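You operate a simulated robot arm through the tools that you are given. There is no shell and no other tool. Be economical: measure what you need, move in short steps, check, and stop when the job is done.

The job below is to be done with a simulated robot arm. You get a single attempt, and the scene is never put back.

JOB
Mark the P-618 pad blue and shut it in the wooden case as the kept sample.
Fine: marked first; the marker goes back in its tube; the other pad stays unmarked.

The check looks at the end state, three seconds after you hand in, the way a careful person would. Anything else that was tipped, shoved, dropped, spilled or broken makes it a failure.

ROBOT AND FRAMES
A 6-joint arm with a two-finger gripper, fixed in place. Base frame: the origin is at the foot of the arm, x ahead of it, y to its left, z up. Units: mm, degrees, N and s.
It reaches about 1298 mm from its shoulder. Its first joint turns from -149.0 to 149.0 degrees. Payload 1.57 kg.
The TCP is the grasp point between the finger pads, 21 mm short of the fingertips. In the tool frame z runs along the fingers and y along their closing line. Largest opening 70 mm; the body of the gripper starts 50 mm behind the TCP.
Orientation is that of the tool frame in the base frame, as a unit quaternion [w, x, y, z]. With the fingers straight down and closing along the base's y, the tool's x points along the base's -x, its y along +y and its z along -z.

CONTROLS
- The arm moves only by the tool apply_moves. Its arguments are lists of equal length, an entry for each row: "slide": the shift along the tool's x, y, z in units of 30 mm (1.0 is 30 mm), a list of three; "delta_rot": the turn, a rotation vector about the tool's x, y, z in units of 8 degrees (1.0 is 8 degrees), a list of three; "grip": the opening, from 0 (shut) to 1 (fully open). In form: {"slide": [[tx, ty, tz], ...], "delta_rot": [[ax, ay, az], ...], "grip": [grip, ...]}. A call has 1 to 20 rows; each row shifts and turns the commanded pose from where the row before left it, along the tool's axes as they then stand. A call with a number of a shift or a turn outside -1 to 1 is refused whole. Each row takes 0.2 s and may step no farther than 50 mm and 8.6 degrees from the row before; otherwise, or with a gripper value out of range, the whole call is refused. A pose out of reach is approached as far as the arm can. The call stops where the force on the tool passes 40 N (or 10 N more than at its start, if that is more) or the arm is blocked; 0.2 s more then pass. The fingers move at their own pace and stop on an object; they squeeze with about 20 N. The grip force told is the motor's: it shows also when the fingers shut on nothing. Time passes only in rows, and 0.2 s behind the last, so rows that do not move let the fingers close. The reply holds the time, the measured pose of the TCP, the force on the tool along the base axes, the opening and the grip force, in the units named above and with some noise, with the torque about the TCP (base axes, N m) and any sound that the robot's microphone picked up.
- Cameras (640 x 400 px; columns grow to the right, rows downward): "scene" is fixed at [401.4, 499.7, 1408.3]; the picture's right is [-1.00, -0.09, 0.00], its down [0.06, -0.71, -0.70] and it looks along [0.06, -0.70, 0.71] (base axes); focal length 214 px, centre (320, 200). "wrist" rides on the gripper at [79, 4, -81] in the tool frame; the picture's right is [-0.05, 1.00, 0.00], its down [-0.67, -0.04, -0.75] and it looks along [-0.74, -0.04, 0.67] (tool axes); focal length 256 px, centre (320, 200). There is no depth. A picture from a camera that has moved, and an enlarged one, comes with that camera's place and axes in the base frame and with its lens.
- snapshot(camera): a new picture of that camera. It takes no simulated time.
- slide_trunk(by): slides the trunk up (or, below 0, down) by that many mm; the arm rides with it, the base frame stays. It gives what a move gives, with no picture.
- zoom(camera, box): a new picture of the part [left, top, right, bottom] of that camera's present view, enlarged. It takes no simulated time.
- close_job(): hands the job in; it is judged then, once.

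Work in short steps. Places have to be worked out from the pictures, the camera data and where the tool is seen: move nearer, look again, correct. Check each grasp and each placing, and mend what went wrong. You have 120 turns and 68 pictures in all, those below and enlarged ones among them. Open the gripper and draw the arm clear of the work before you hand the job in, unless the task says otherwise; then end with one line.

The tools are called after ">>>" as name(argument=value, ...) on one line, values as JSON. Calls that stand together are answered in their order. apply_moves: Moves the arm, as the interface text tells. Its arguments: {"type":"object","properties":{"slide":{"type":"array"},"delta_rot":{"type":"array"},"grip":{"type":"array"}},"required":["slide","delta_rot","grip"]} The other tools are called the same way: slide_trunk (by) slides the trunk up or down; snapshot (camera) takes a picture; zoom (camera, box) takes an enlarged picture of a part of a camera's view; close_job () hands the job in.

At the start:

```text
clock: 0.0
ee_pos: [195.0, 611.4, 1236.6]
tcp_rot: [0.0, 0.0, 1.0, -0.001]
wrist_force: [0.2, 0.7, 0.5]
torque: [-0.03, 0.02, 0.0]
opening: 70.1
finger_force: 0.0
trunk travel left (down, up): [-918.0, 52.0]
```

scene: 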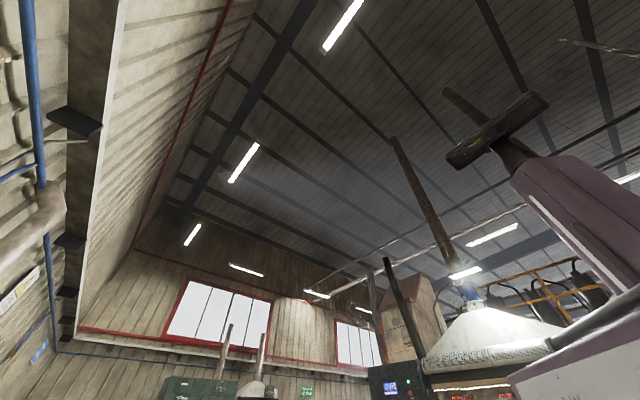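
wrist: 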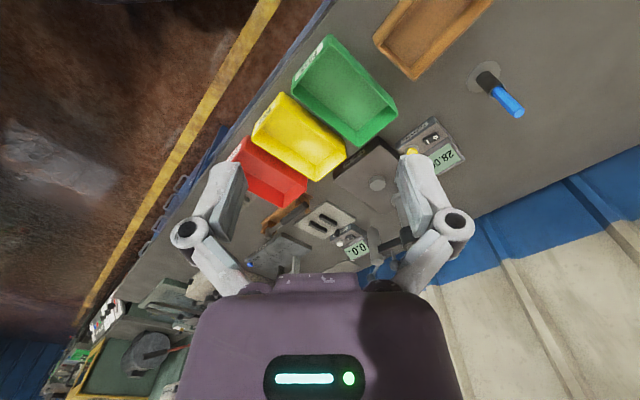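

The scene camera points at the ceiling, so I rely on the wrist camera. First I enlarge its view to identify the objects.

>>> zoom(camera="wrist", box=[220, 0, 540, 200])

>>> zoom(camera="wrist", box=[220, 130, 480, 290])

```text
2.00 times, centred on (380, 100) of wrist
camera zoom: at [115.7, 617.0, 1317.9], right [0.05, 1.0, 0.0], down [0.67, -0.04, 0.75], along [0.74, -0.04, -0.67], focal length 512 px, centre (200, 400)
```

zoom: 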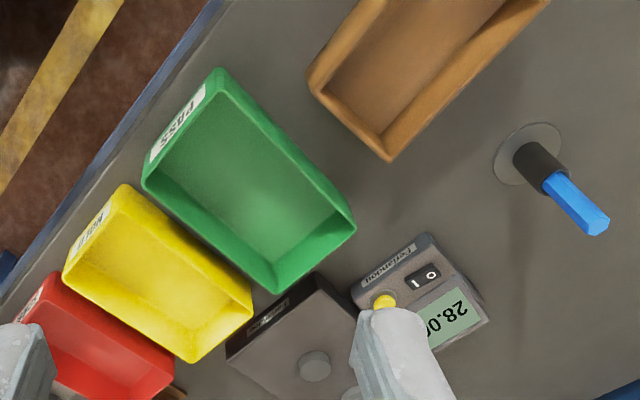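

```text
2.46 times, centred on (350, 210) of wrist
camera zoom: at [115.7, 617.0, 1317.9], right [0.05, 1.0, 0.0], down [0.67, -0.04, 0.75], along [0.74, -0.04, -0.67], focal length 630 px, centre (246, 175)
```

zoom: 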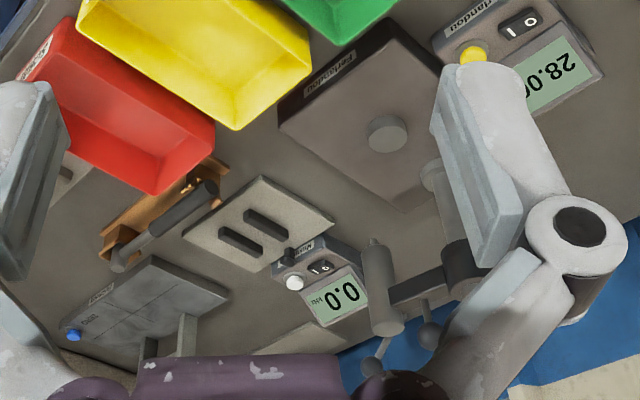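

The upper right shows a brown wooden tray or case and a blue marker in a tube stand. I shift along +y for a second viewpoint, which gives parallax and a look at the far right.

>>> apply_moves(slide=[[0, 1, 0], [0, 1, 0], [0, 1, 0], [0, 1, 0], [0, 1, 0], [0, 1, 0], [0, 1, 0]], delta_rot=[[0, 0, 0], [0, 0, 0], [0, 0, 0], [0, 0, 0], [0, 0, 0], [0, 0, 0], [0, 0, 0]], grip=[1, 1, 1, 1, 1, 1, 1])

>>> snapshot(camera="wrist")

```text
clock: 1.6
ee_pos: [194.2, 824.5, 1236.7]
tcp_rot: [0.0, 0.0, 1.0, 0.0]
wrist_force: [0.3, 0.7, 0.0]
torque: [-0.06, 0.0, -0.01]
opening: 69.9
finger_force: 0.1
trunk travel left (down, up): [-918.0, 52.0]
```

```text
63 pictures are left
camera wrist: at [116.4, 828.0, 1317.4], right [0.05, 1.0, 0.0], down [0.67, -0.03, 0.75], along [0.74, -0.04, -0.67], focal length 256 px, centre (320, 200)
```

wrist: 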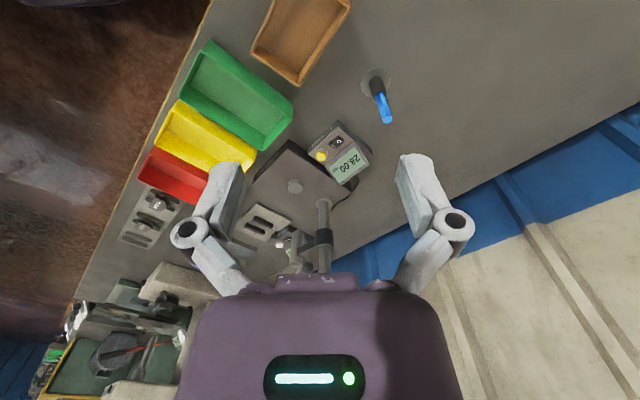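

The parallax puts the bench top near z≈815, with the marker stand near (330, 919). I back off in -x so the brown tray and whatever sits around it come into view.

>>> apply_moves(slide=[[1, 0, 0], [1, 0, 0], [1, 0, 0], [1, 0, 0], [1, 0, 0], [1, 0, 0], [1, 0, 0], [1, 0, 0]], delta_rot=[[0, 0, 0], [0, 0, 0], [0, 0, 0], [0, 0, 0], [0, 0, 0], [0, 0, 0], [0, 0, 0], [0, 0, 0]], grip=[1, 1, 1, 1, 1, 1, 1, 1])

>>> snapshot(camera="wrist")

```text
clock: 3.4
ee_pos: [-47.1, 822.2, 1237.8]
tcp_rot: [0.0, 0.0, 1.0, 0.001]
wrist_force: [0.1, 0.4, -0.8]
torque: [-0.02, -0.01, -0.01]
opening: 70.1
finger_force: 0.0
trunk travel left (down, up): [-918.0, 52.0]
```

```text
62 pictures are left
camera wrist: at [-125.6, 827.2, 1317.8], right [0.05, 1.0, 0.0], down [0.67, -0.04, 0.75], along [0.74, -0.04, -0.67], focal length 256 px, centre (320, 200)
```

wrist: 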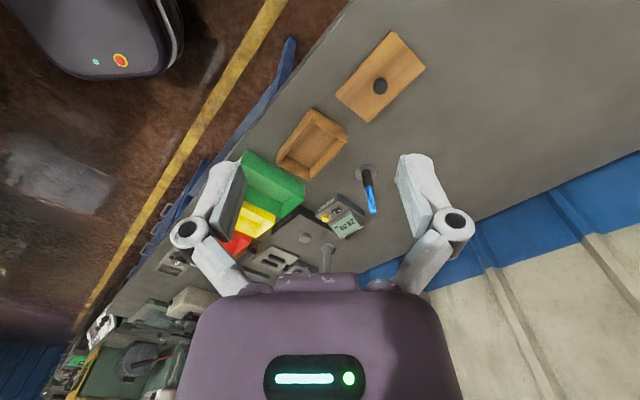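

Now I see the lift-off lid with a black knob lying beyond the open case. The pads must be further toward -y by the other instruments, so I move there and then yaw to face the bench squarely.

>>> apply_moves(slide=[[-0.8, -1, 0], [-0.8, -1, 0], [-0.8, -1, 0], [-0.8, -1, 0], [-0.8, -1, 0], [-0.8, -1, 0], [-0.8, -1, 0], [-0.8, -1, 0], [-0.8, -1, 0], [-0.8, -1, 0], [-0.8, -1, 0], [-0.8, -1, 0], [-0.8, -1, 0], [-0.8, -1, 0], [-0.8, -1, 0]], delta_rot=[[0, 0, 0], [0, 0, 0], [0, 0, 0], [0, 0, 0], [0, 0, 0], [0, 0, 0], [0, 0, 0], [0, 0, 0], [0, 0, 0], [0, 0, 0], [0, 0, 0], [0, 0, 0], [0, 0, 0], [0, 0, 0], [0, 0, 0]], grip=[1, 1, 1, 1, 1, 1, 1, 1, 1, 1, 1, 1, 1, 1, 1])

>>> apply_moves(slide=[[0, 0, 0], [0, 0, 0], [0, 0, 0], [0, 0, 0], [0, 0, 0]], delta_rot=[[0, 0, -1], [0, 0, -1], [0, 0, -1], [0, 0, -1], [0, 0, -1]], grip=[1, 1, 1, 1, 1])

>>> snapshot(camera="wrist")

```text
clock: 6.6
ee_pos: [331.2, 397.6, 1236.0]
tcp_rot: [-0.001, 0.0, 1.0, -0.001]
wrist_force: [-0.1, 0.1, -0.7]
torque: [0.0, 0.02, -0.01]
opening: 70.2
finger_force: 0.1
out of reach, approached as far as the arm can: row 13, 14, 15
trunk travel left (down, up): [-918.0, 52.0]
```

```text
clock: 7.8
ee_pos: [330.9, 398.9, 1236.9]
tcp_rot: [0.0, -0.343, 0.939, 0.0]
wrist_force: [0.8, -0.2, 0.2]
torque: [-0.02, 0.02, -0.01]
opening: 69.8
finger_force: 0.0
trunk travel left (down, up): [-918.0, 52.0]
```

```text
61 pictures are left
camera wrist: at [268.6, 351.4, 1318.0], right [-0.6, 0.8, 0.0], down [0.53, 0.4, 0.74], along [0.59, 0.45, -0.67], focal length 256 px, centre (320, 200)
```

wrist: 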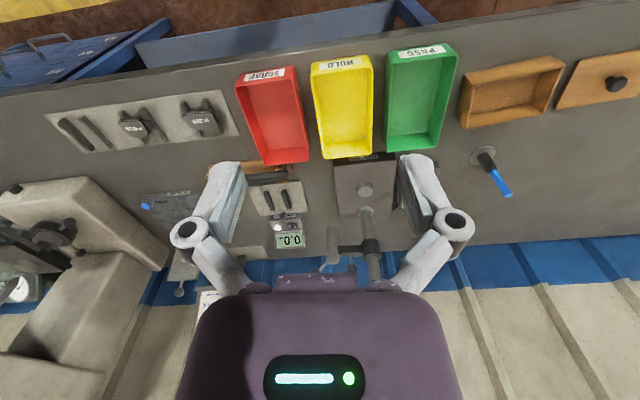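

Facing the bench squarely now; two pads sit in a slotted tray at left. I enlarge that and the case area.

>>> zoom(camera="wrist", box=[40, 80, 240, 205])

>>> zoom(camera="wrist", box=[440, 30, 640, 205])

```text
3.20 times, centred on (140, 142) of wrist
camera zoom: at [268.6, 351.4, 1318.0], right [-0.6, 0.8, 0.0], down [0.53, 0.4, 0.74], along [0.59, 0.45, -0.67], focal length 819 px, centre (896, 384)
```

zoom: 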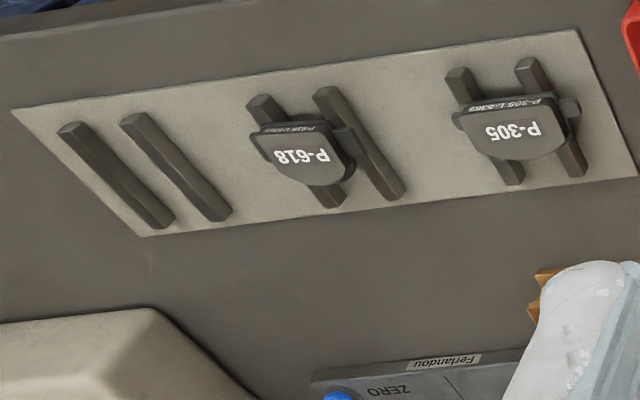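

```text
2.29 times, centred on (540, 118) of wrist
camera zoom: at [268.6, 351.4, 1318.0], right [-0.6, 0.8, 0.0], down [0.53, 0.4, 0.74], along [0.59, 0.45, -0.67], focal length 585 px, centre (-183, 389)
```

zoom: 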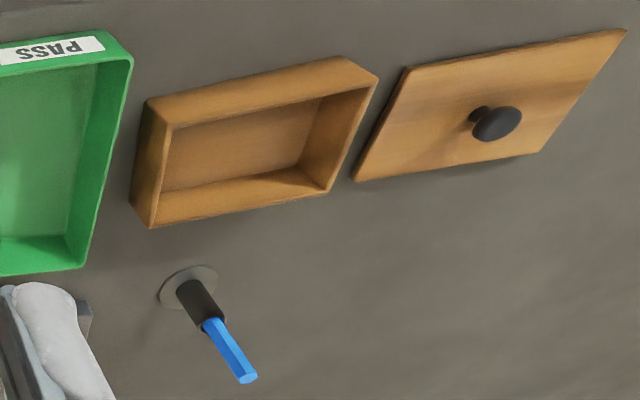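

The pad reading "P-618" is the middle one, sitting on two rails. The marker stands vertical near (342, 920), its top at about z≈940 and its tube top at about z≈860. I move laterally first, then in over the marker, staying high.

>>> apply_moves(slide=[[0, 1, 0], [0, 1, 0], [0, 1, 0], [0, 1, 0], [0, 1, 0], [0, 1, 0], [0, 1, 0], [0, 1, 0], [0, 1, 0], [0, 1, 0], [0, 1, 0], [0, 1, 0], [0, 1, 0]], delta_rot=[[0, 0, 0], [0, 0, 0], [0, 0, 0], [0, 0, 0], [0, 0, 0], [0, 0, 0], [0, 0, 0], [0, 0, 0], [0, 0, 0], [0, 0, 0], [0, 0, 0], [0, 0, 0], [0, 0, 0]], grip=[1, 1, 1, 1, 1, 1, 1, 1, 1, 1, 1, 1, 1])

>>> apply_moves(slide=[[-1, 0, 0.6], [-1, 0, 0.6], [-1, 0, 0.6], [-1, 0, 0.6], [-1, 0, 0.6], [-1, 0, 0.6], [-1, 0, 0.6], [-1, 0, 0.6], [-1, 0, 0.6], [-1, 0, 0.6]], delta_rot=[[0, 0, 0], [0, 0, 0], [0, 0, 0], [0, 0, 0], [0, 0, 0], [0, 0, 0], [0, 0, 0], [0, 0, 0], [0, 0, 0], [0, 0, 0]], grip=[1, 1, 1, 1, 1, 1, 1, 1, 1, 1])

>>> snapshot(camera="wrist")

```text
clock: 10.6
ee_pos: [78.4, 698.9, 1237.7]
tcp_rot: [0.0, -0.341, 0.94, 0.0]
wrist_force: [0.0, -0.2, -0.2]
torque: [-0.02, 0.02, 0.01]
opening: 70.1
finger_force: 0.0
trunk travel left (down, up): [-918.0, 52.0]
```

```text
clock: 12.8
ee_pos: [312.2, 890.8, 1236.8]
tcp_rot: [0.001, -0.341, 0.94, 0.0]
wrist_force: [0.5, 0.2, -0.8]
torque: [-0.05, 0.01, 0.01]
opening: 69.9
finger_force: 0.2
out of reach, approached as far as the arm can: row 1, 2, 3, 4, 5, 6, 7, 8, 9, 10
trunk travel left (down, up): [-918.0, 52.0]
```

```text
58 pictures are left
camera wrist: at [249.3, 843.2, 1317.5], right [-0.6, 0.8, 0.0], down [0.53, 0.4, 0.74], along [0.59, 0.45, -0.67], focal length 256 px, centre (320, 200)
```

wrist: 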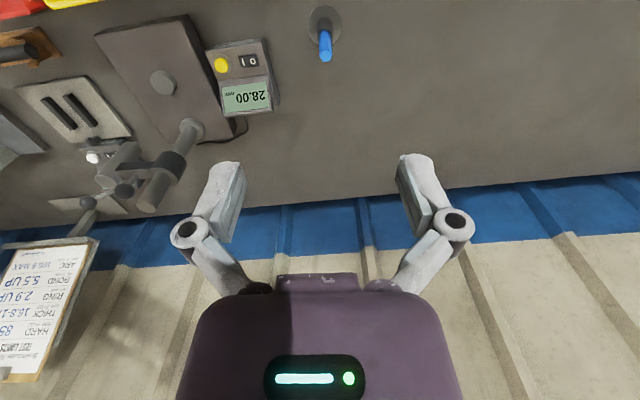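

The arm can't get lower at this trunk height, so I'll lower the trunk itself. The marker's axis is near (343, 923).

>>> slide_trunk(by=-190)

>>> snapshot(camera="wrist")

```text
clock: 14.9
ee_pos: [311.4, 889.1, 1046.5]
tcp_rot: [-0.001, -0.342, 0.94, 0.0]
wrist_force: [0.3, -0.4, -0.5]
torque: [-0.02, 0.02, 0.01]
opening: 70.5
finger_force: 0.0
trunk travel left (down, up): [-728.0, 242.0]
```

```text
57 pictures are left
camera wrist: at [248.1, 842.4, 1128.0], right [-0.6, 0.8, 0.0], down [0.53, 0.4, 0.74], along [0.6, 0.45, -0.67], focal length 256 px, centre (320, 200)
```

wrist: 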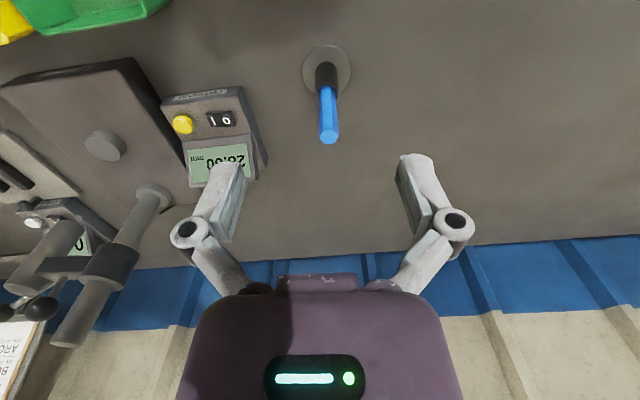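

Marker top is about (346, 927, 938). I centre the TCP over it and look again.

>>> apply_moves(slide=[[-0.8, 0.11, 0], [-0.8, 0.11, 0], [0, 0, 0]], delta_rot=[[0, 0, 0], [0, 0, 0], [0, 0, 0]], grip=[1, 1, 1])

>>> slide_trunk(by=-60)

>>> snapshot(camera="wrist")

```text
clock: 15.7
ee_pos: [342.5, 924.7, 1046.7]
tcp_rot: [0.0, -0.342, 0.94, 0.0]
wrist_force: [-0.1, -0.6, 1.1]
torque: [-0.01, 0.02, 0.01]
opening: 70.3
finger_force: 0.1
trunk travel left (down, up): [-728.0, 242.0]
```

```text
clock: 16.7
ee_pos: [342.1, 924.5, 987.2]
tcp_rot: [0.0, -0.342, 0.94, -0.001]
wrist_force: [-0.4, 0.5, -0.3]
torque: [0.01, 0.01, -0.01]
opening: 70.0
finger_force: 0.1
trunk travel left (down, up): [-668.0, 302.0]
```

```text
56 pictures are left
camera wrist: at [280.3, 877.6, 1068.1], right [-0.6, 0.8, 0.0], down [0.53, 0.4, 0.74], along [0.6, 0.45, -0.67], focal length 256 px, centre (320, 200)
```

wrist: 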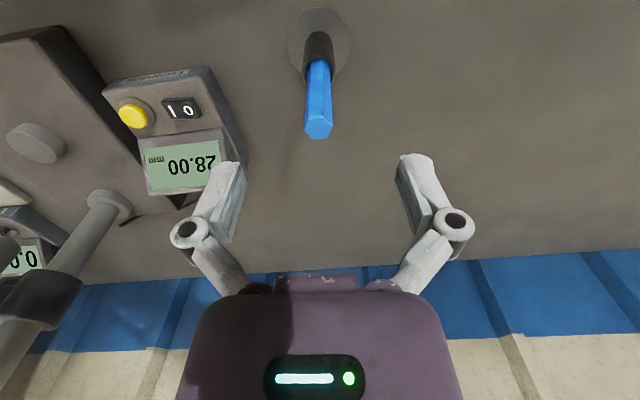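

The marker is laterally centred. I descend so the top sits just about at TCP level, then check alignment and the hex flats.

>>> slide_trunk(by=-40)

>>> zoom(camera="wrist", box=[220, 60, 420, 240])

```text
clock: 17.5
ee_pos: [342.5, 924.5, 946.8]
tcp_rot: [0.001, -0.342, 0.94, 0.0]
wrist_force: [0.4, -0.3, 0.4]
torque: [0.02, -0.03, 0.01]
opening: 70.0
finger_force: 0.1
trunk travel left (down, up): [-628.0, 342.0]
```

```text
2.22 times, centred on (320, 150) of wrist
camera zoom: at [280.3, 877.6, 1028.0], right [-0.6, 0.8, 0.0], down [0.53, 0.4, 0.74], along [0.6, 0.45, -0.67], focal length 569 px, centre (320, 311)
```

zoom: 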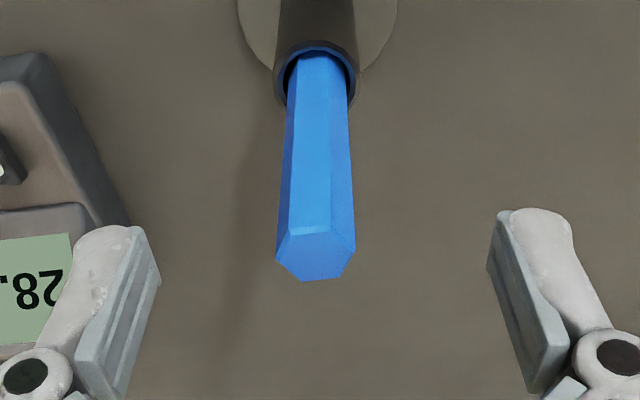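

The hex's corners point at the fingers, so I yaw about 27° to bring flats to the pads. That turn will also reveal any offset.

>>> apply_moves(slide=[[0, 0, 0], [0, 0, 0], [0, 0, 0], [0, 0, 0]], delta_rot=[[0, 0, 0.85], [0, 0, 0.85], [0, 0, 0.85], [0, 0, 0.85]], grip=[1, 1, 1, 1])

>>> zoom(camera="wrist", box=[220, 60, 420, 240])

```text
clock: 18.5
ee_pos: [341.8, 924.9, 947.1]
tcp_rot: [0.0, -0.11, 0.994, 0.0]
wrist_force: [0.3, -0.1, 0.5]
torque: [0.0, -0.03, 0.03]
opening: 70.0
finger_force: 0.1
trunk travel left (down, up): [-628.0, 342.0]
```

```text
2.22 times, centred on (320, 150) of wrist
camera zoom: at [265.0, 911.9, 1027.9], right [-0.17, 0.99, 0.0], down [0.66, 0.11, 0.74], along [0.73, 0.12, -0.67], focal length 569 px, centre (320, 311)
```

zoom: 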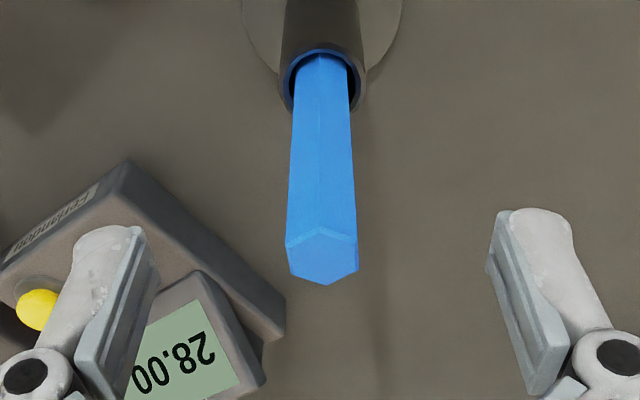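

Flats now face the fingers and the marker is centred. I descend 42 mm and close.

>>> slide_trunk(by=-42)

>>> apply_moves(slide=[[0, 0, 0], [0, 0, 0], [0, 0, 0], [0, 0, 0], [0, 0, 0]], delta_rot=[[0, 0, 0], [0, 0, 0], [0, 0, 0], [0, 0, 0], [0, 0, 0]], grip=[0, 0, 0, 0, 0])

>>> snapshot(camera="wrist")

```text
clock: 19.4
ee_pos: [342.4, 925.0, 905.5]
tcp_rot: [0.0, -0.111, 0.994, 0.0]
wrist_force: [0.0, -1.1, -0.2]
torque: [0.03, -0.02, -0.02]
opening: 70.0
finger_force: 0.1
trunk travel left (down, up): [-586.0, 384.0]
```

```text
clock: 20.6
ee_pos: [343.5, 925.5, 906.5]
tcp_rot: [0.0, -0.111, 0.994, 0.0]
wrist_force: [0.3, 0.1, 5.9]
torque: [-0.02, 0.01, -0.02]
opening: 14.0
finger_force: 20.0
trunk travel left (down, up): [-586.0, 384.0]
```

```text
53 pictures are left
camera wrist: at [264.8, 911.4, 986.4], right [-0.17, 0.99, 0.0], down [0.66, 0.11, 0.75], along [0.73, 0.13, -0.67], focal length 256 px, centre (320, 200)
```

wrist: 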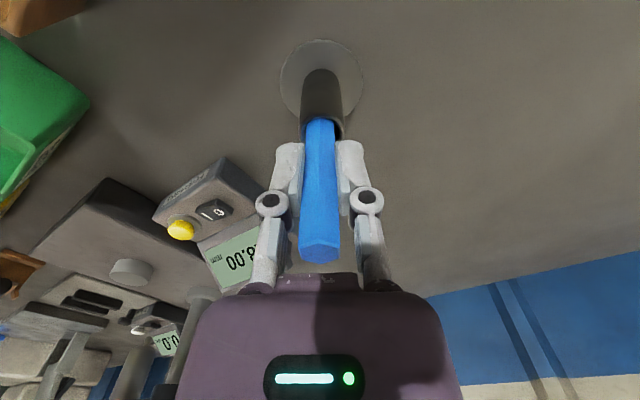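

Gripped at 14 mm with TCP at (343, 925, 906), which I note as the return pose. I lift 130 mm.

>>> slide_trunk(by=130)

>>> snapshot(camera="wrist")

```text
clock: 22.1
ee_pos: [342.2, 925.3, 1035.0]
tcp_rot: [-0.001, -0.111, 0.994, 0.0]
wrist_force: [-0.5, 0.0, -0.7]
torque: [-0.03, -0.01, 0.07]
opening: 14.0
finger_force: 19.9
trunk travel left (down, up): [-716.0, 254.0]
```

```text
52 pictures are left
camera wrist: at [265.0, 911.9, 1115.7], right [-0.17, 0.99, 0.0], down [0.66, 0.11, 0.74], along [0.73, 0.13, -0.67], focal length 256 px, centre (320, 200)
```

wrist: 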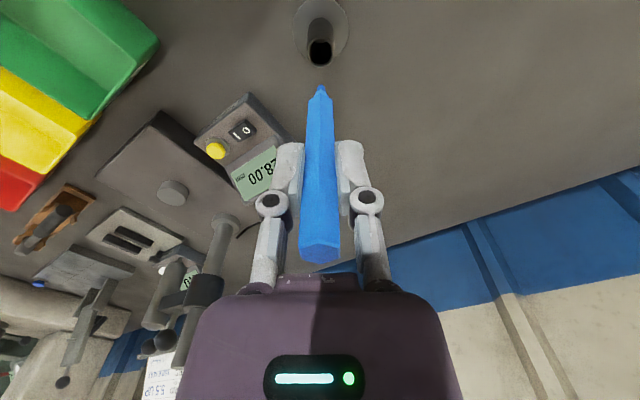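

The marker is out straight, with its tip about 94 mm below the TCP. I raise, draw back over the bench front, yaw back, and travel laterally toward the pad tray.

>>> slide_trunk(by=70)

>>> apply_moves(slide=[[0.75, -0.77, 0], [0.75, -0.77, 0], [0.75, -0.77, 0], [0.75, -0.77, 0], [0.75, -0.77, 0], [0.75, -0.77, 0], [0, 0, 0], [0, 0, 0], [0, 0, 0], [0, 0, 0]], delta_rot=[[0, 0, 0], [0, 0, 0], [0, 0, 0], [0, 0, 0], [0, 0, 0], [0, 0, 0], [0, 0, -0.85], [0, 0, -0.85], [0, 0, -0.85], [0, 0, -0.85]], grip=[0, 0, 0, 0, 0, 0, 0, 0, 0, 0])

>>> apply_moves(slide=[[0, -1, 0], [0, -1, 0], [0, -1, 0], [0, -1, 0], [0, -1, 0], [0, -1, 0], [0, -1, 0], [0, -1, 0], [0, -1, 0], [0, -1, 0], [0, -1, 0], [0, -1, 0], [0, -1, 0], [0, -1, 0], [0, -1, 0], [0, -1, 0]], delta_rot=[[0, 0, 0], [0, 0, 0], [0, 0, 0], [0, 0, 0], [0, 0, 0], [0, 0, 0], [0, 0, 0], [0, 0, 0], [0, 0, 0], [0, 0, 0], [0, 0, 0], [0, 0, 0], [0, 0, 0], [0, 0, 0], [0, 0, 0], [0, 0, 0]], grip=[0, 0, 0, 0, 0, 0, 0, 0, 0, 0, 0, 0, 0, 0, 0, 0])

>>> snapshot(camera="wrist")

```text
clock: 23.2
ee_pos: [343.1, 924.7, 1105.5]
tcp_rot: [0.0, -0.111, 0.994, 0.0]
wrist_force: [0.4, 0.9, -0.1]
torque: [-0.01, 0.02, -0.04]
opening: 14.2
finger_force: 20.1
trunk travel left (down, up): [-786.0, 184.0]
```

```text
clock: 25.4
ee_pos: [242.1, 759.1, 1105.2]
tcp_rot: [0.0, -0.343, 0.939, 0.0]
wrist_force: [-0.5, 0.5, 0.1]
torque: [0.04, 0.02, 0.02]
opening: 14.2
finger_force: 19.9
trunk travel left (down, up): [-786.0, 184.0]
```

```text
clock: 28.8
ee_pos: [550.9, 392.2, 1105.8]
tcp_rot: [0.0, -0.342, 0.94, 0.0]
wrist_force: [0.6, -1.5, 0.1]
torque: [0.02, -0.06, 0.0]
opening: 14.0
finger_force: 19.6
trunk travel left (down, up): [-786.0, 184.0]
```

```text
51 pictures are left
camera wrist: at [488.1, 344.3, 1186.0], right [-0.6, 0.8, 0.0], down [0.53, 0.4, 0.74], along [0.59, 0.45, -0.67], focal length 256 px, centre (320, 200)
```

wrist: 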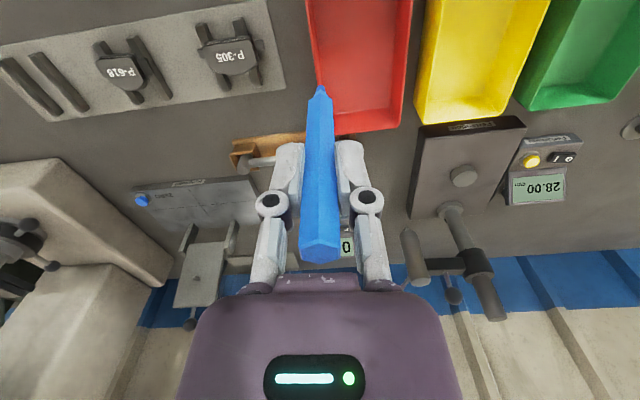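

P-618 is at about (739, 226) by two consistent sightings. I move above it, square up the yaw, and lower a bit.

>>> apply_moves(slide=[[-0.135, -0.916, 0], [-0.135, -0.916, 0], [-0.135, -0.916, 0], [-0.135, -0.916, 0], [-0.135, -0.916, 0], [-0.135, -0.916, 0], [-0.135, -0.916, 0], [-0.135, -0.916, 0], [-0.135, -0.916, 0], [0, 0, 0]], delta_rot=[[0, 0, 0], [0, 0, 0], [0, 0, 0], [0, 0, 0], [0, 0, 0], [0, 0, 0], [0, 0, 0], [0, 0, 0], [0, 0, 0], [0, 0, -0.69]], grip=[0, 0, 0, 0, 0, 0, 0, 0, 0, 0])

>>> slide_trunk(by=-90)

>>> snapshot(camera="wrist")

```text
clock: 31.0
ee_pos: [738.6, 227.4, 1106.3]
tcp_rot: [0.0, -0.388, 0.922, 0.0]
wrist_force: [1.3, -0.6, 0.8]
torque: [0.03, 0.03, 0.01]
opening: 14.1
finger_force: 19.7
trunk travel left (down, up): [-786.0, 184.0]
```

```text
clock: 32.3
ee_pos: [739.0, 226.0, 1016.1]
tcp_rot: [0.0, -0.386, 0.922, -0.001]
wrist_force: [-0.3, 0.5, 0.1]
torque: [-0.03, 0.01, 0.01]
opening: 14.1
finger_force: 19.4
trunk travel left (down, up): [-696.0, 274.0]
```

```text
50 pictures are left
camera wrist: at [680.6, 173.4, 1096.0], right [-0.68, 0.74, 0.0], down [0.49, 0.45, 0.74], along [0.55, 0.5, -0.67], focal length 256 px, centre (320, 200)
```

wrist: 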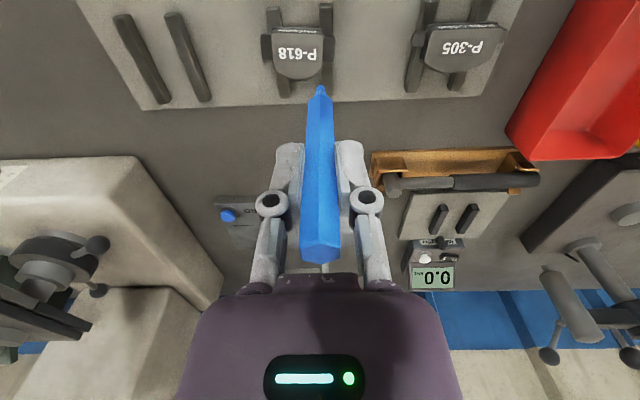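

The pad is slightly left of the tip, at about (751, 213). I enlarge to understand its shape.

>>> zoom(camera="wrist", box=[220, 0, 400, 112])

```text
3.56 times, centred on (310, 56) of wrist
camera zoom: at [680.6, 173.4, 1096.0], right [-0.68, 0.74, 0.0], down [0.49, 0.45, 0.74], along [0.55, 0.5, -0.67], focal length 910 px, centre (356, 712)
```

zoom: 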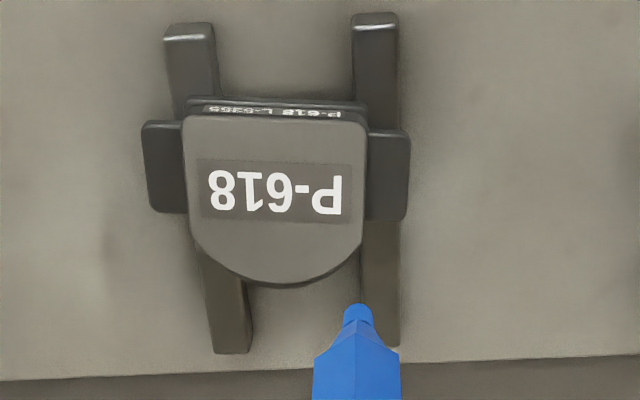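

The pad has a raised block (about 45 × 38 mm) with the label, and ears lower on the rails; its top face is near z≈830. I'll mark the blank strip beside the label: align the tip over it and lower to about 25 mm above.

>>> apply_moves(slide=[[-0.7, -0.71, 0], [0, 0, 0]], delta_rot=[[0, 0, 0], [0, 0, 0]], grip=[0, 0])

>>> slide_trunk(by=-63)

>>> zoom(camera="wrist", box=[220, 30, 400, 142])

```text
clock: 32.9
ee_pos: [768.1, 225.4, 1015.6]
tcp_rot: [0.0, -0.386, 0.922, 0.0]
wrist_force: [-0.1, -0.2, 1.0]
torque: [-0.02, 0.01, -0.02]
opening: 14.1
finger_force: 19.2
trunk travel left (down, up): [-696.0, 274.0]
```

```text
clock: 33.9
ee_pos: [767.8, 225.6, 952.1]
tcp_rot: [0.001, -0.387, 0.922, 0.0]
wrist_force: [-0.7, 0.4, -0.3]
torque: [0.02, 0.0, -0.02]
opening: 13.9
finger_force: 20.1
trunk travel left (down, up): [-633.0, 337.0]
```

```text
3.56 times, centred on (310, 86) of wrist
camera zoom: at [710.3, 172.9, 1033.0], right [-0.68, 0.74, 0.0], down [0.49, 0.45, 0.74], along [0.55, 0.5, -0.67], focal length 910 px, centre (356, 605)
```

zoom: 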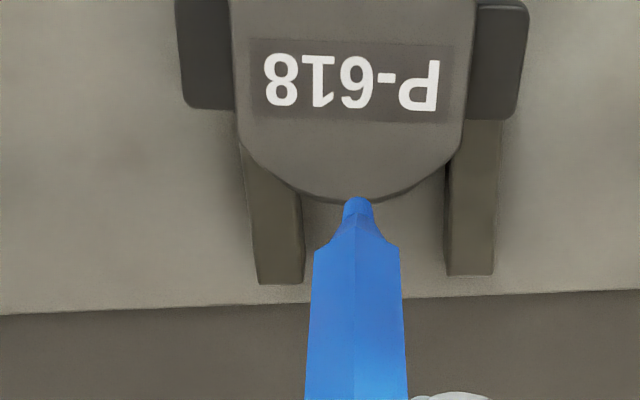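

A straight descent should land the tip in the blank strip, about 5 mm from the label. I shift 1.5 mm away from the label and descend 18 mm gently.

>>> apply_moves(slide=[[-0.05, 0, 0.12], [0, 0, 0.12], [0, 0, 0.12], [0, 0, 0.12], [0, 0, 0.12]], delta_rot=[[0, 0, 0], [0, 0, 0], [0, 0, 0], [0, 0, 0], [0, 0, 0]], grip=[0, 0, 0, 0, 0])

>>> zoom(camera="wrist", box=[220, 30, 400, 142])

```text
clock: 35.1
ee_pos: [769.5, 227.0, 953.0]
tcp_rot: [-0.001, -0.387, 0.922, 0.0]
wrist_force: [0.4, 0.9, 0.4]
torque: [-0.02, 0.0, 0.03]
opening: 14.1
finger_force: 20.1
out of reach, approached as far as the arm can: row 1, 2, 3, 4, 5
trunk travel left (down, up): [-633.0, 337.0]
```

```text
3.56 times, centred on (310, 86) of wrist
camera zoom: at [711.5, 173.9, 1033.0], right [-0.68, 0.74, 0.0], down [0.49, 0.45, 0.74], along [0.55, 0.5, -0.67], focal length 910 px, centre (356, 605)
```

zoom: 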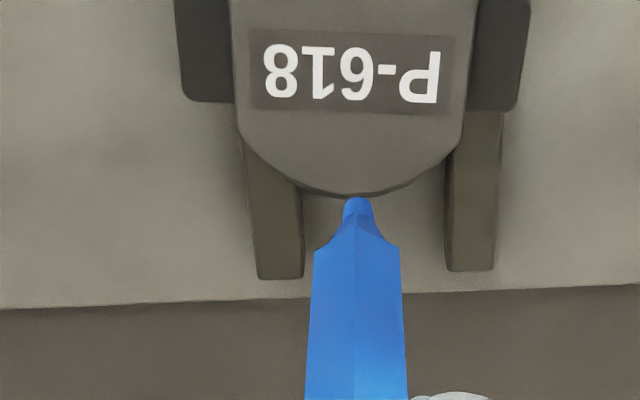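

The arm is at its own lower limit, so only the trunk can go lower. I raise the arm 60 mm and drop the trunk 60 mm to gain room for fine, force-guarded descents.

>>> apply_moves(slide=[[0, 0, -1], [0, 0, -1], [0, 0, 0]], delta_rot=[[0, 0, 0], [0, 0, 0], [0, 0, 0]], grip=[0, 0, 0])

>>> slide_trunk(by=-60)

>>> apply_moves(slide=[[0, 0, 0.1], [0, 0, 0.1], [0, 0, 0.1], [0, 0, 0.1], [0, 0, 0]], delta_rot=[[0, 0, 0], [0, 0, 0], [0, 0, 0], [0, 0, 0], [0, 0, 0]], grip=[0, 0, 0, 0, 0])

>>> zoom(camera="wrist", box=[220, 30, 400, 142])

```text
clock: 35.9
ee_pos: [769.1, 228.1, 952.8]
tcp_rot: [0.001, -0.387, 0.922, 0.001]
wrist_force: [-0.4, -0.7, 0.6]
torque: [-0.01, -0.01, 0.0]
opening: 14.3
finger_force: 20.3
out of reach, approached as far as the arm can: row 1, 2
trunk travel left (down, up): [-633.0, 337.0]
```

```text
clock: 36.6
ee_pos: [765.4, 226.7, 915.2]
tcp_rot: [0.002, -0.386, 0.922, 0.0]
wrist_force: [-5.6, -3.6, 61.5]
torque: [0.1, 0.17, -0.01]
opening: 14.4
finger_force: 20.0
trunk travel left (down, up): [-591.0, 379.0]
stopped: the force on the tool passed its limit at 203 N (the readings are from after the stop); the commanded pose is now the measured one
```

```text
clock: 37.8
ee_pos: [765.7, 226.3, 914.9]
tcp_rot: [0.004, -0.386, 0.922, 0.0]
wrist_force: [-5.5, -4.5, 67.8]
torque: [-0.03, 0.12, 0.04]
opening: 14.0
finger_force: 19.6
out of reach, approached as far as the arm can: row 1, 3, 4
trunk travel left (down, up): [-591.0, 379.0]
```

```text
3.56 times, centred on (310, 86) of wrist
camera zoom: at [706.8, 172.4, 995.3], right [-0.68, 0.74, 0.0], down [0.49, 0.45, 0.75], along [0.55, 0.5, -0.66], focal length 910 px, centre (356, 605)
```

zoom: 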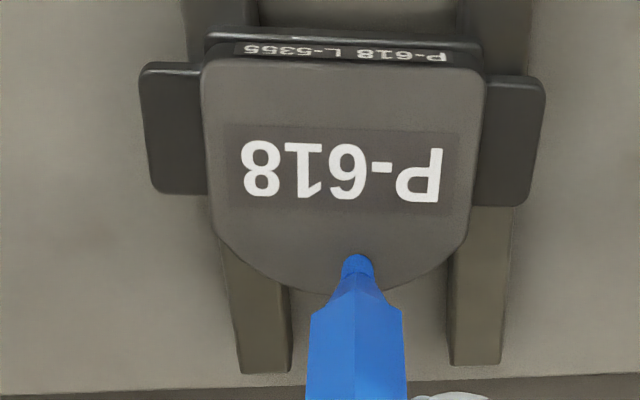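

Stop and correct: the arm has no vertical freedom at all, so heights come only from the trunk, and the tip has pressed onto the pad with the marker slipping upward in the grip. I ease the trunk up a little to relieve the force.

>>> slide_trunk(by=4)

>>> snapshot(camera="wrist")

```text
clock: 38.3
ee_pos: [767.4, 227.3, 915.6]
tcp_rot: [0.001, -0.387, 0.922, 0.0]
wrist_force: [-7.8, -3.2, 24.6]
torque: [-0.12, 0.55, 0.01]
opening: 14.1
finger_force: 19.7
trunk travel left (down, up): [-595.0, 375.0]
```

```text
45 pictures are left
camera wrist: at [709.5, 173.6, 996.2], right [-0.68, 0.74, 0.0], down [0.49, 0.45, 0.75], along [0.55, 0.5, -0.66], focal length 256 px, centre (320, 200)
```

wrist: 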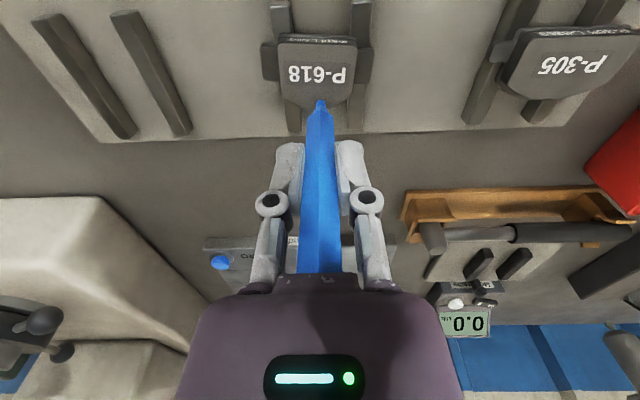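

Still 25 N; I ease another 2 mm.

>>> slide_trunk(by=2)

```text
clock: 38.9
ee_pos: [769.0, 227.7, 914.8]
tcp_rot: [0.002, -0.387, 0.922, 0.0]
wrist_force: [0.5, 0.5, 4.9]
torque: [0.01, -0.07, 0.0]
opening: 14.1
finger_force: 19.8
trunk travel left (down, up): [-597.0, 373.0]
```

About 5 N contact now — good for drawing. A short stroke of ±6 mm along the strip.

>>> apply_moves(slide=[[0, 0.1, 0], [0, 0.1, 0], [0, -0.1, 0], [0, -0.1, 0], [0, -0.1, 0], [0, -0.1, 0], [0, 0.1, 0]], delta_rot=[[0, 0, 0], [0, 0, 0], [0, 0, 0], [0, 0, 0], [0, 0, 0], [0, 0, 0], [0, 0, 0]], grip=[0, 0, 0, 0, 0, 0, 0])

>>> slide_trunk(by=40)

>>> zoom(camera="wrist", box=[220, 0, 400, 112])

```text
clock: 40.5
ee_pos: [771.9, 225.0, 916.3]
tcp_rot: [0.002, -0.387, 0.922, 0.0]
wrist_force: [1.6, -0.8, 5.0]
torque: [-0.02, -0.11, -0.01]
opening: 13.9
finger_force: 20.0
trunk travel left (down, up): [-597.0, 373.0]
```

```text
clock: 41.3
ee_pos: [771.9, 226.0, 954.7]
tcp_rot: [0.001, -0.387, 0.922, 0.0]
wrist_force: [-0.1, 0.5, -0.1]
torque: [0.01, -0.04, 0.03]
opening: 14.2
finger_force: 19.8
trunk travel left (down, up): [-637.0, 333.0]
```

```text
3.56 times, centred on (310, 56) of wrist
camera zoom: at [713.8, 171.7, 1036.7], right [-0.68, 0.74, 0.0], down [0.49, 0.45, 0.75], along [0.55, 0.5, -0.67], focal length 910 px, centre (356, 712)
```

zoom: 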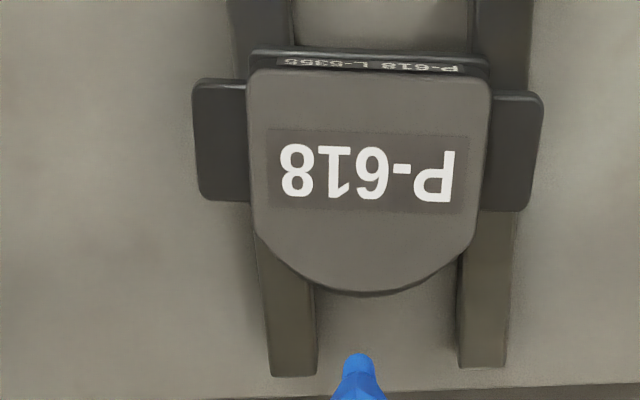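

No mark is visible, although the force suggested contact. I descend again carefully and inspect the tip closely near contact.

>>> slide_trunk(by=-37)

>>> zoom(camera="wrist", box=[270, 60, 370, 122])

```text
clock: 42.1
ee_pos: [772.0, 225.9, 918.4]
tcp_rot: [0.0, -0.387, 0.922, 0.001]
wrist_force: [0.0, 0.7, 0.0]
torque: [0.01, -0.01, 0.01]
opening: 14.0
finger_force: 20.2
trunk travel left (down, up): [-600.0, 370.0]
```

```text
6.40 times, centred on (320, 91) of wrist
camera zoom: at [713.7, 171.5, 999.8], right [-0.68, 0.74, 0.0], down [0.49, 0.45, 0.75], along [0.55, 0.5, -0.67], focal length 1638 px, centre (320, 898)
```

zoom: 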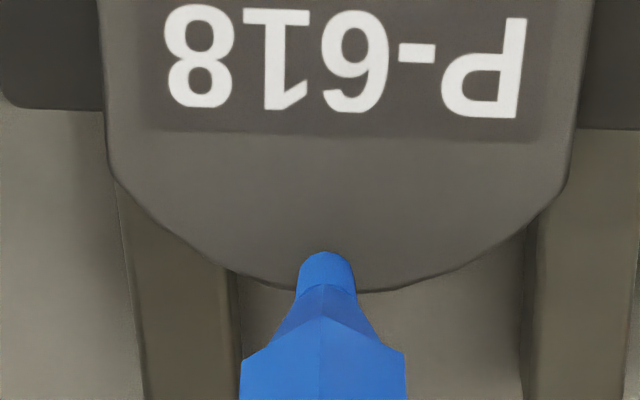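

The tip is only about 3.5 mm from the pad's rounded edge. I shift 4 mm further inside, then lower in small steps.

>>> apply_moves(slide=[[0.13, 0, 0], [0, 0, 0]], delta_rot=[[0, 0, 0], [0, 0, 0]], grip=[0, 0])

>>> slide_trunk(by=-3)

>>> zoom(camera="wrist", box=[270, 60, 370, 122])

```text
clock: 42.7
ee_pos: [769.4, 222.7, 919.6]
tcp_rot: [0.001, -0.387, 0.922, 0.001]
wrist_force: [-0.2, 0.4, -0.3]
torque: [0.01, 0.02, -0.03]
opening: 14.4
finger_force: 19.7
trunk travel left (down, up): [-600.0, 370.0]
```

```text
clock: 43.2
ee_pos: [768.2, 222.8, 916.6]
tcp_rot: [0.001, -0.386, 0.922, 0.0]
wrist_force: [0.9, 0.5, 4.8]
torque: [0.02, -0.05, 0.01]
opening: 14.3
finger_force: 20.2
trunk travel left (down, up): [-597.0, 373.0]
```

```text
6.40 times, centred on (320, 91) of wrist
camera zoom: at [711.1, 168.9, 997.2], right [-0.68, 0.74, 0.0], down [0.49, 0.45, 0.75], along [0.55, 0.5, -0.67], focal length 1638 px, centre (320, 898)
```

zoom: 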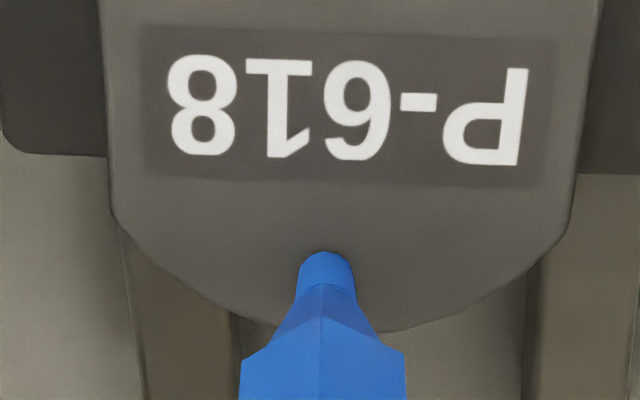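

In contact at 4.8 N, well inside the face. I draw a longer stroke and look without lifting.

>>> apply_moves(slide=[[0, 0.1, 0], [0, 0.1, 0], [0, 0.1, 0], [0, -0.1, 0], [0, -0.1, 0], [0, -0.1, 0], [0, -0.1, 0], [0, -0.1, 0], [0, -0.1, 0], [0, 0, 0]], delta_rot=[[0, 0, 0], [0, 0, 0], [0, 0, 0], [0, 0, 0], [0, 0, 0], [0, 0, 0], [0, 0, 0], [0, 0, 0], [0, 0, 0], [0, 0, 0]], grip=[0, 0, 0, 0, 0, 0, 0, 0, 0, 0])

>>> zoom(camera="wrist", box=[270, 60, 370, 122])

```text
clock: 45.4
ee_pos: [775.2, 217.2, 916.4]
tcp_rot: [0.002, -0.387, 0.922, 0.001]
wrist_force: [-1.2, 1.3, 4.9]
torque: [0.08, 0.09, 0.04]
opening: 14.2
finger_force: 20.1
trunk travel left (down, up): [-597.0, 373.0]
```

```text
6.40 times, centred on (320, 91) of wrist
camera zoom: at [717.6, 162.4, 997.2], right [-0.68, 0.74, 0.0], down [0.49, 0.45, 0.75], along [0.55, 0.5, -0.67], focal length 1638 px, centre (320, 898)
```

zoom: 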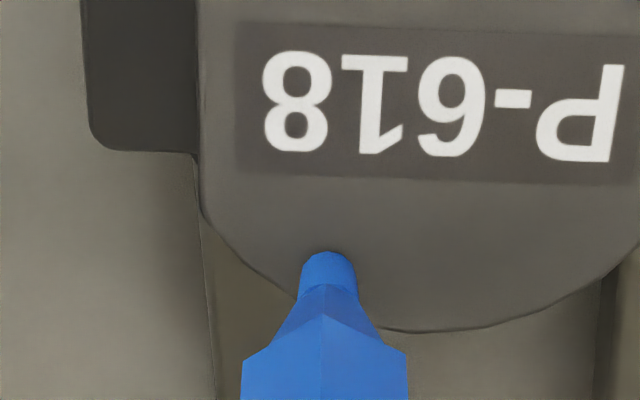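

The tip geometrically touches the pad face (both near z≈836). I lift and look at the whole face for a mark.

>>> slide_trunk(by=30)

>>> zoom(camera="wrist", box=[270, 20, 390, 102])

```text
clock: 46.2
ee_pos: [777.0, 215.1, 945.2]
tcp_rot: [0.001, -0.387, 0.922, -0.001]
wrist_force: [-0.1, 0.3, -0.5]
torque: [0.02, 0.02, -0.01]
opening: 14.0
finger_force: 19.5
trunk travel left (down, up): [-627.0, 343.0]
```

```text
4.88 times, centred on (330, 61) of wrist
camera zoom: at [718.0, 162.6, 1026.8], right [-0.68, 0.74, 0.0], down [0.49, 0.45, 0.75], along [0.55, 0.5, -0.67], focal length 1249 px, centre (271, 878)
```

zoom: 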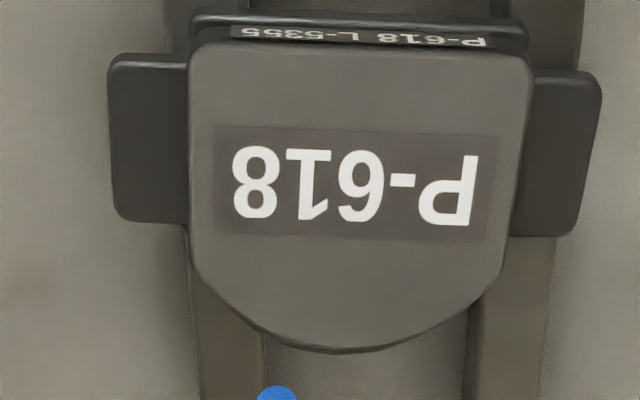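

Still no mark. My strokes were near the far edge, so I'll try the blank strip on the other side of the label (nearer the pad's centre line), with a firmer press.

>>> apply_moves(slide=[[0.83, 0.45, 0], [0, 0, 0]], delta_rot=[[0, 0, 0], [0, 0, 0]], grip=[0, 0])

>>> slide_trunk(by=-28)

>>> zoom(camera="wrist", box=[260, 60, 380, 142])

```text
clock: 46.8
ee_pos: [749.3, 207.8, 946.1]
tcp_rot: [0.0, -0.386, 0.922, 0.0]
wrist_force: [-0.5, -0.3, 0.4]
torque: [-0.01, 0.01, -0.01]
opening: 14.3
finger_force: 19.8
trunk travel left (down, up): [-627.0, 343.0]
```

```text
clock: 47.5
ee_pos: [748.8, 207.4, 917.9]
tcp_rot: [0.001, -0.388, 0.922, 0.001]
wrist_force: [0.4, -0.2, 0.1]
torque: [0.0, 0.0, -0.01]
opening: 14.2
finger_force: 19.9
trunk travel left (down, up): [-599.0, 371.0]
```

```text
4.88 times, centred on (320, 101) of wrist
camera zoom: at [690.8, 154.0, 998.8], right [-0.68, 0.74, 0.0], down [0.49, 0.45, 0.75], along [0.55, 0.5, -0.67], focal length 1249 px, centre (320, 683)
```

zoom: 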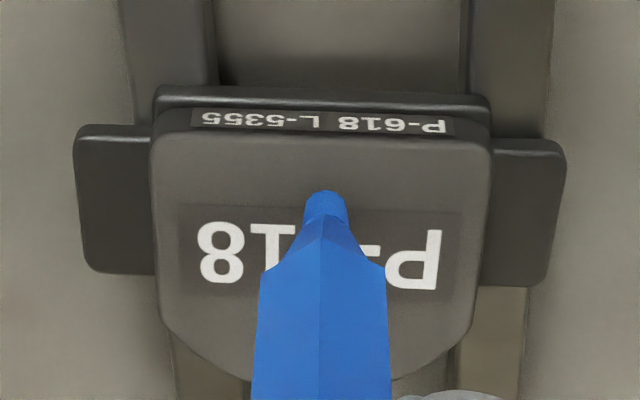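

The tip sits in the other blank strip with about 1 mm to go. I lower 3 mm for a firmer press and stroke.

>>> slide_trunk(by=-3)

>>> apply_moves(slide=[[0, 0.12, 0], [0, 0.12, 0], [0, 0.12, 0], [0, -0.12, 0], [0, -0.12, 0], [0, -0.12, 0], [0, -0.12, 0], [0, -0.12, 0], [0, -0.12, 0], [0, 0, 0]], delta_rot=[[0, 0, 0], [0, 0, 0], [0, 0, 0], [0, 0, 0], [0, 0, 0], [0, 0, 0], [0, 0, 0], [0, 0, 0], [0, 0, 0], [0, 0, 0]], grip=[0, 0, 0, 0, 0, 0, 0, 0, 0, 0])

>>> zoom(camera="wrist", box=[260, 60, 380, 142])

```text
clock: 48.0
ee_pos: [749.6, 207.9, 916.6]
tcp_rot: [0.002, -0.387, 0.922, 0.001]
wrist_force: [4.1, 1.1, 19.6]
torque: [0.2, -0.38, 0.0]
opening: 13.9
finger_force: 20.5
trunk travel left (down, up): [-596.0, 374.0]
```

```text
clock: 50.2
ee_pos: [755.5, 199.7, 916.2]
tcp_rot: [0.001, -0.387, 0.922, -0.001]
wrist_force: [-2.7, 0.8, 15.2]
torque: [0.17, 0.17, 0.03]
opening: 14.5
finger_force: 20.2
trunk travel left (down, up): [-596.0, 374.0]
```

```text
4.88 times, centred on (320, 101) of wrist
camera zoom: at [697.1, 146.4, 996.8], right [-0.68, 0.74, 0.0], down [0.49, 0.45, 0.75], along [0.55, 0.5, -0.67], focal length 1249 px, centre (320, 683)
```

zoom: 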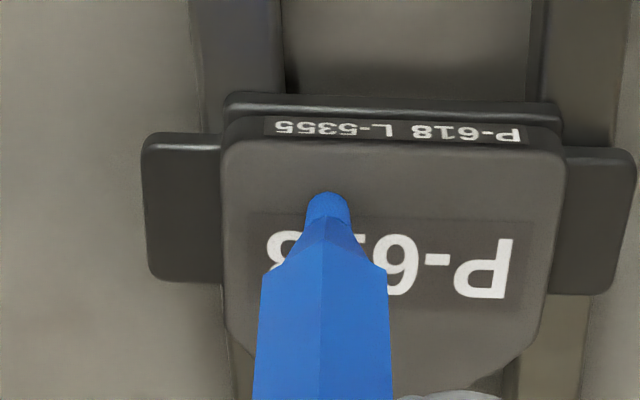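

No visible trail. I lift and look closely both at the face and at the nib itself.

>>> slide_trunk(by=30)

>>> zoom(camera="wrist", box=[270, 50, 370, 112])

```text
clock: 51.0
ee_pos: [756.7, 199.7, 945.5]
tcp_rot: [0.001, -0.386, 0.923, 0.001]
wrist_force: [-0.5, -0.8, -0.3]
torque: [-0.01, -0.03, 0.0]
opening: 14.0
finger_force: 20.1
trunk travel left (down, up): [-626.0, 344.0]
```

```text
6.40 times, centred on (320, 81) of wrist
camera zoom: at [698.2, 146.8, 1025.8], right [-0.68, 0.74, 0.0], down [0.49, 0.45, 0.75], along [0.55, 0.5, -0.67], focal length 1638 px, centre (320, 962)
```

zoom: 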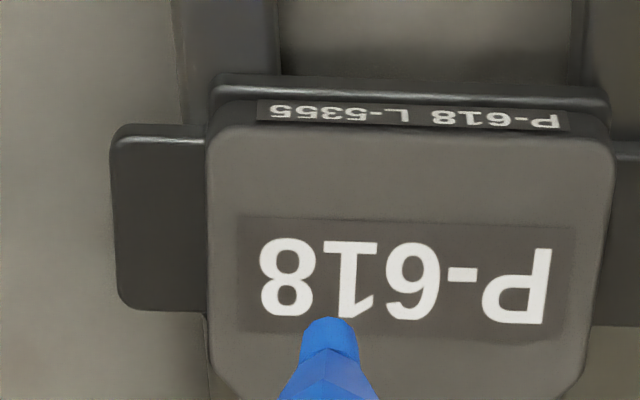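

Nothing. I'll try a light-pressure, slower stroke along the same strip, in case pressing hard is the problem.

>>> slide_trunk(by=-27.7)

>>> slide_trunk(by=-0.5)

```text
clock: 51.7
ee_pos: [756.8, 201.0, 917.4]
tcp_rot: [0.0, -0.387, 0.922, 0.0]
wrist_force: [-0.7, 0.9, -1.1]
torque: [-0.01, -0.02, -0.02]
opening: 14.4
finger_force: 19.4
trunk travel left (down, up): [-599.0, 371.0]
```

```text
clock: 52.2
ee_pos: [756.3, 200.9, 916.7]
tcp_rot: [0.001, -0.386, 0.922, 0.001]
wrist_force: [-1.1, 0.9, 0.8]
torque: [-0.02, 0.01, 0.02]
opening: 14.2
finger_force: 20.4
trunk travel left (down, up): [-598.0, 372.0]
```

>>> slide_trunk(by=-0.5)

>>> apply_moves(slide=[[0, 0.05, 0], [0, 0.05, 0], [0, 0.05, 0], [0, 0.05, 0], [0, 0.05, 0], [0, 0.05, 0], [0, 0.05, 0], [0, 0.05, 0], [0, 0.05, 0], [0, 0.05, 0], [0, 0.05, 0], [0, 0.05, 0], [0, 0.05, 0], [0, 0.05, 0], [0, 0.05, 0], [0, 0.05, 0]], delta_rot=[[0, 0, 0], [0, 0, 0], [0, 0, 0], [0, 0, 0], [0, 0, 0], [0, 0, 0], [0, 0, 0], [0, 0, 0], [0, 0, 0], [0, 0, 0], [0, 0, 0], [0, 0, 0], [0, 0, 0], [0, 0, 0], [0, 0, 0], [0, 0, 0]], grip=[0, 0, 0, 0, 0, 0, 0, 0, 0, 0, 0, 0, 0, 0, 0, 0])

>>> zoom(camera="wrist", box=[260, 60, 380, 142])

```text
clock: 52.7
ee_pos: [756.0, 199.8, 917.1]
tcp_rot: [0.0, -0.387, 0.922, 0.001]
wrist_force: [0.6, 0.7, 2.4]
torque: [0.01, -0.03, 0.0]
opening: 14.1
finger_force: 19.7
trunk travel left (down, up): [-598.0, 372.0]
```

```text
clock: 56.1
ee_pos: [739.6, 216.6, 917.2]
tcp_rot: [0.001, -0.387, 0.922, 0.0]
wrist_force: [0.7, -1.3, 4.4]
torque: [0.0, -0.09, -0.01]
opening: 14.1
finger_force: 20.1
trunk travel left (down, up): [-598.0, 372.0]
```

```text
4.88 times, centred on (320, 101) of wrist
camera zoom: at [680.8, 162.6, 997.3], right [-0.68, 0.74, 0.0], down [0.49, 0.45, 0.75], along [0.55, 0.5, -0.67], focal length 1249 px, centre (320, 683)
```

zoom: 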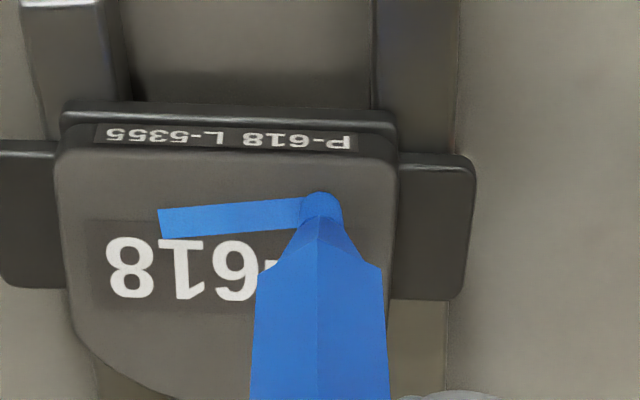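

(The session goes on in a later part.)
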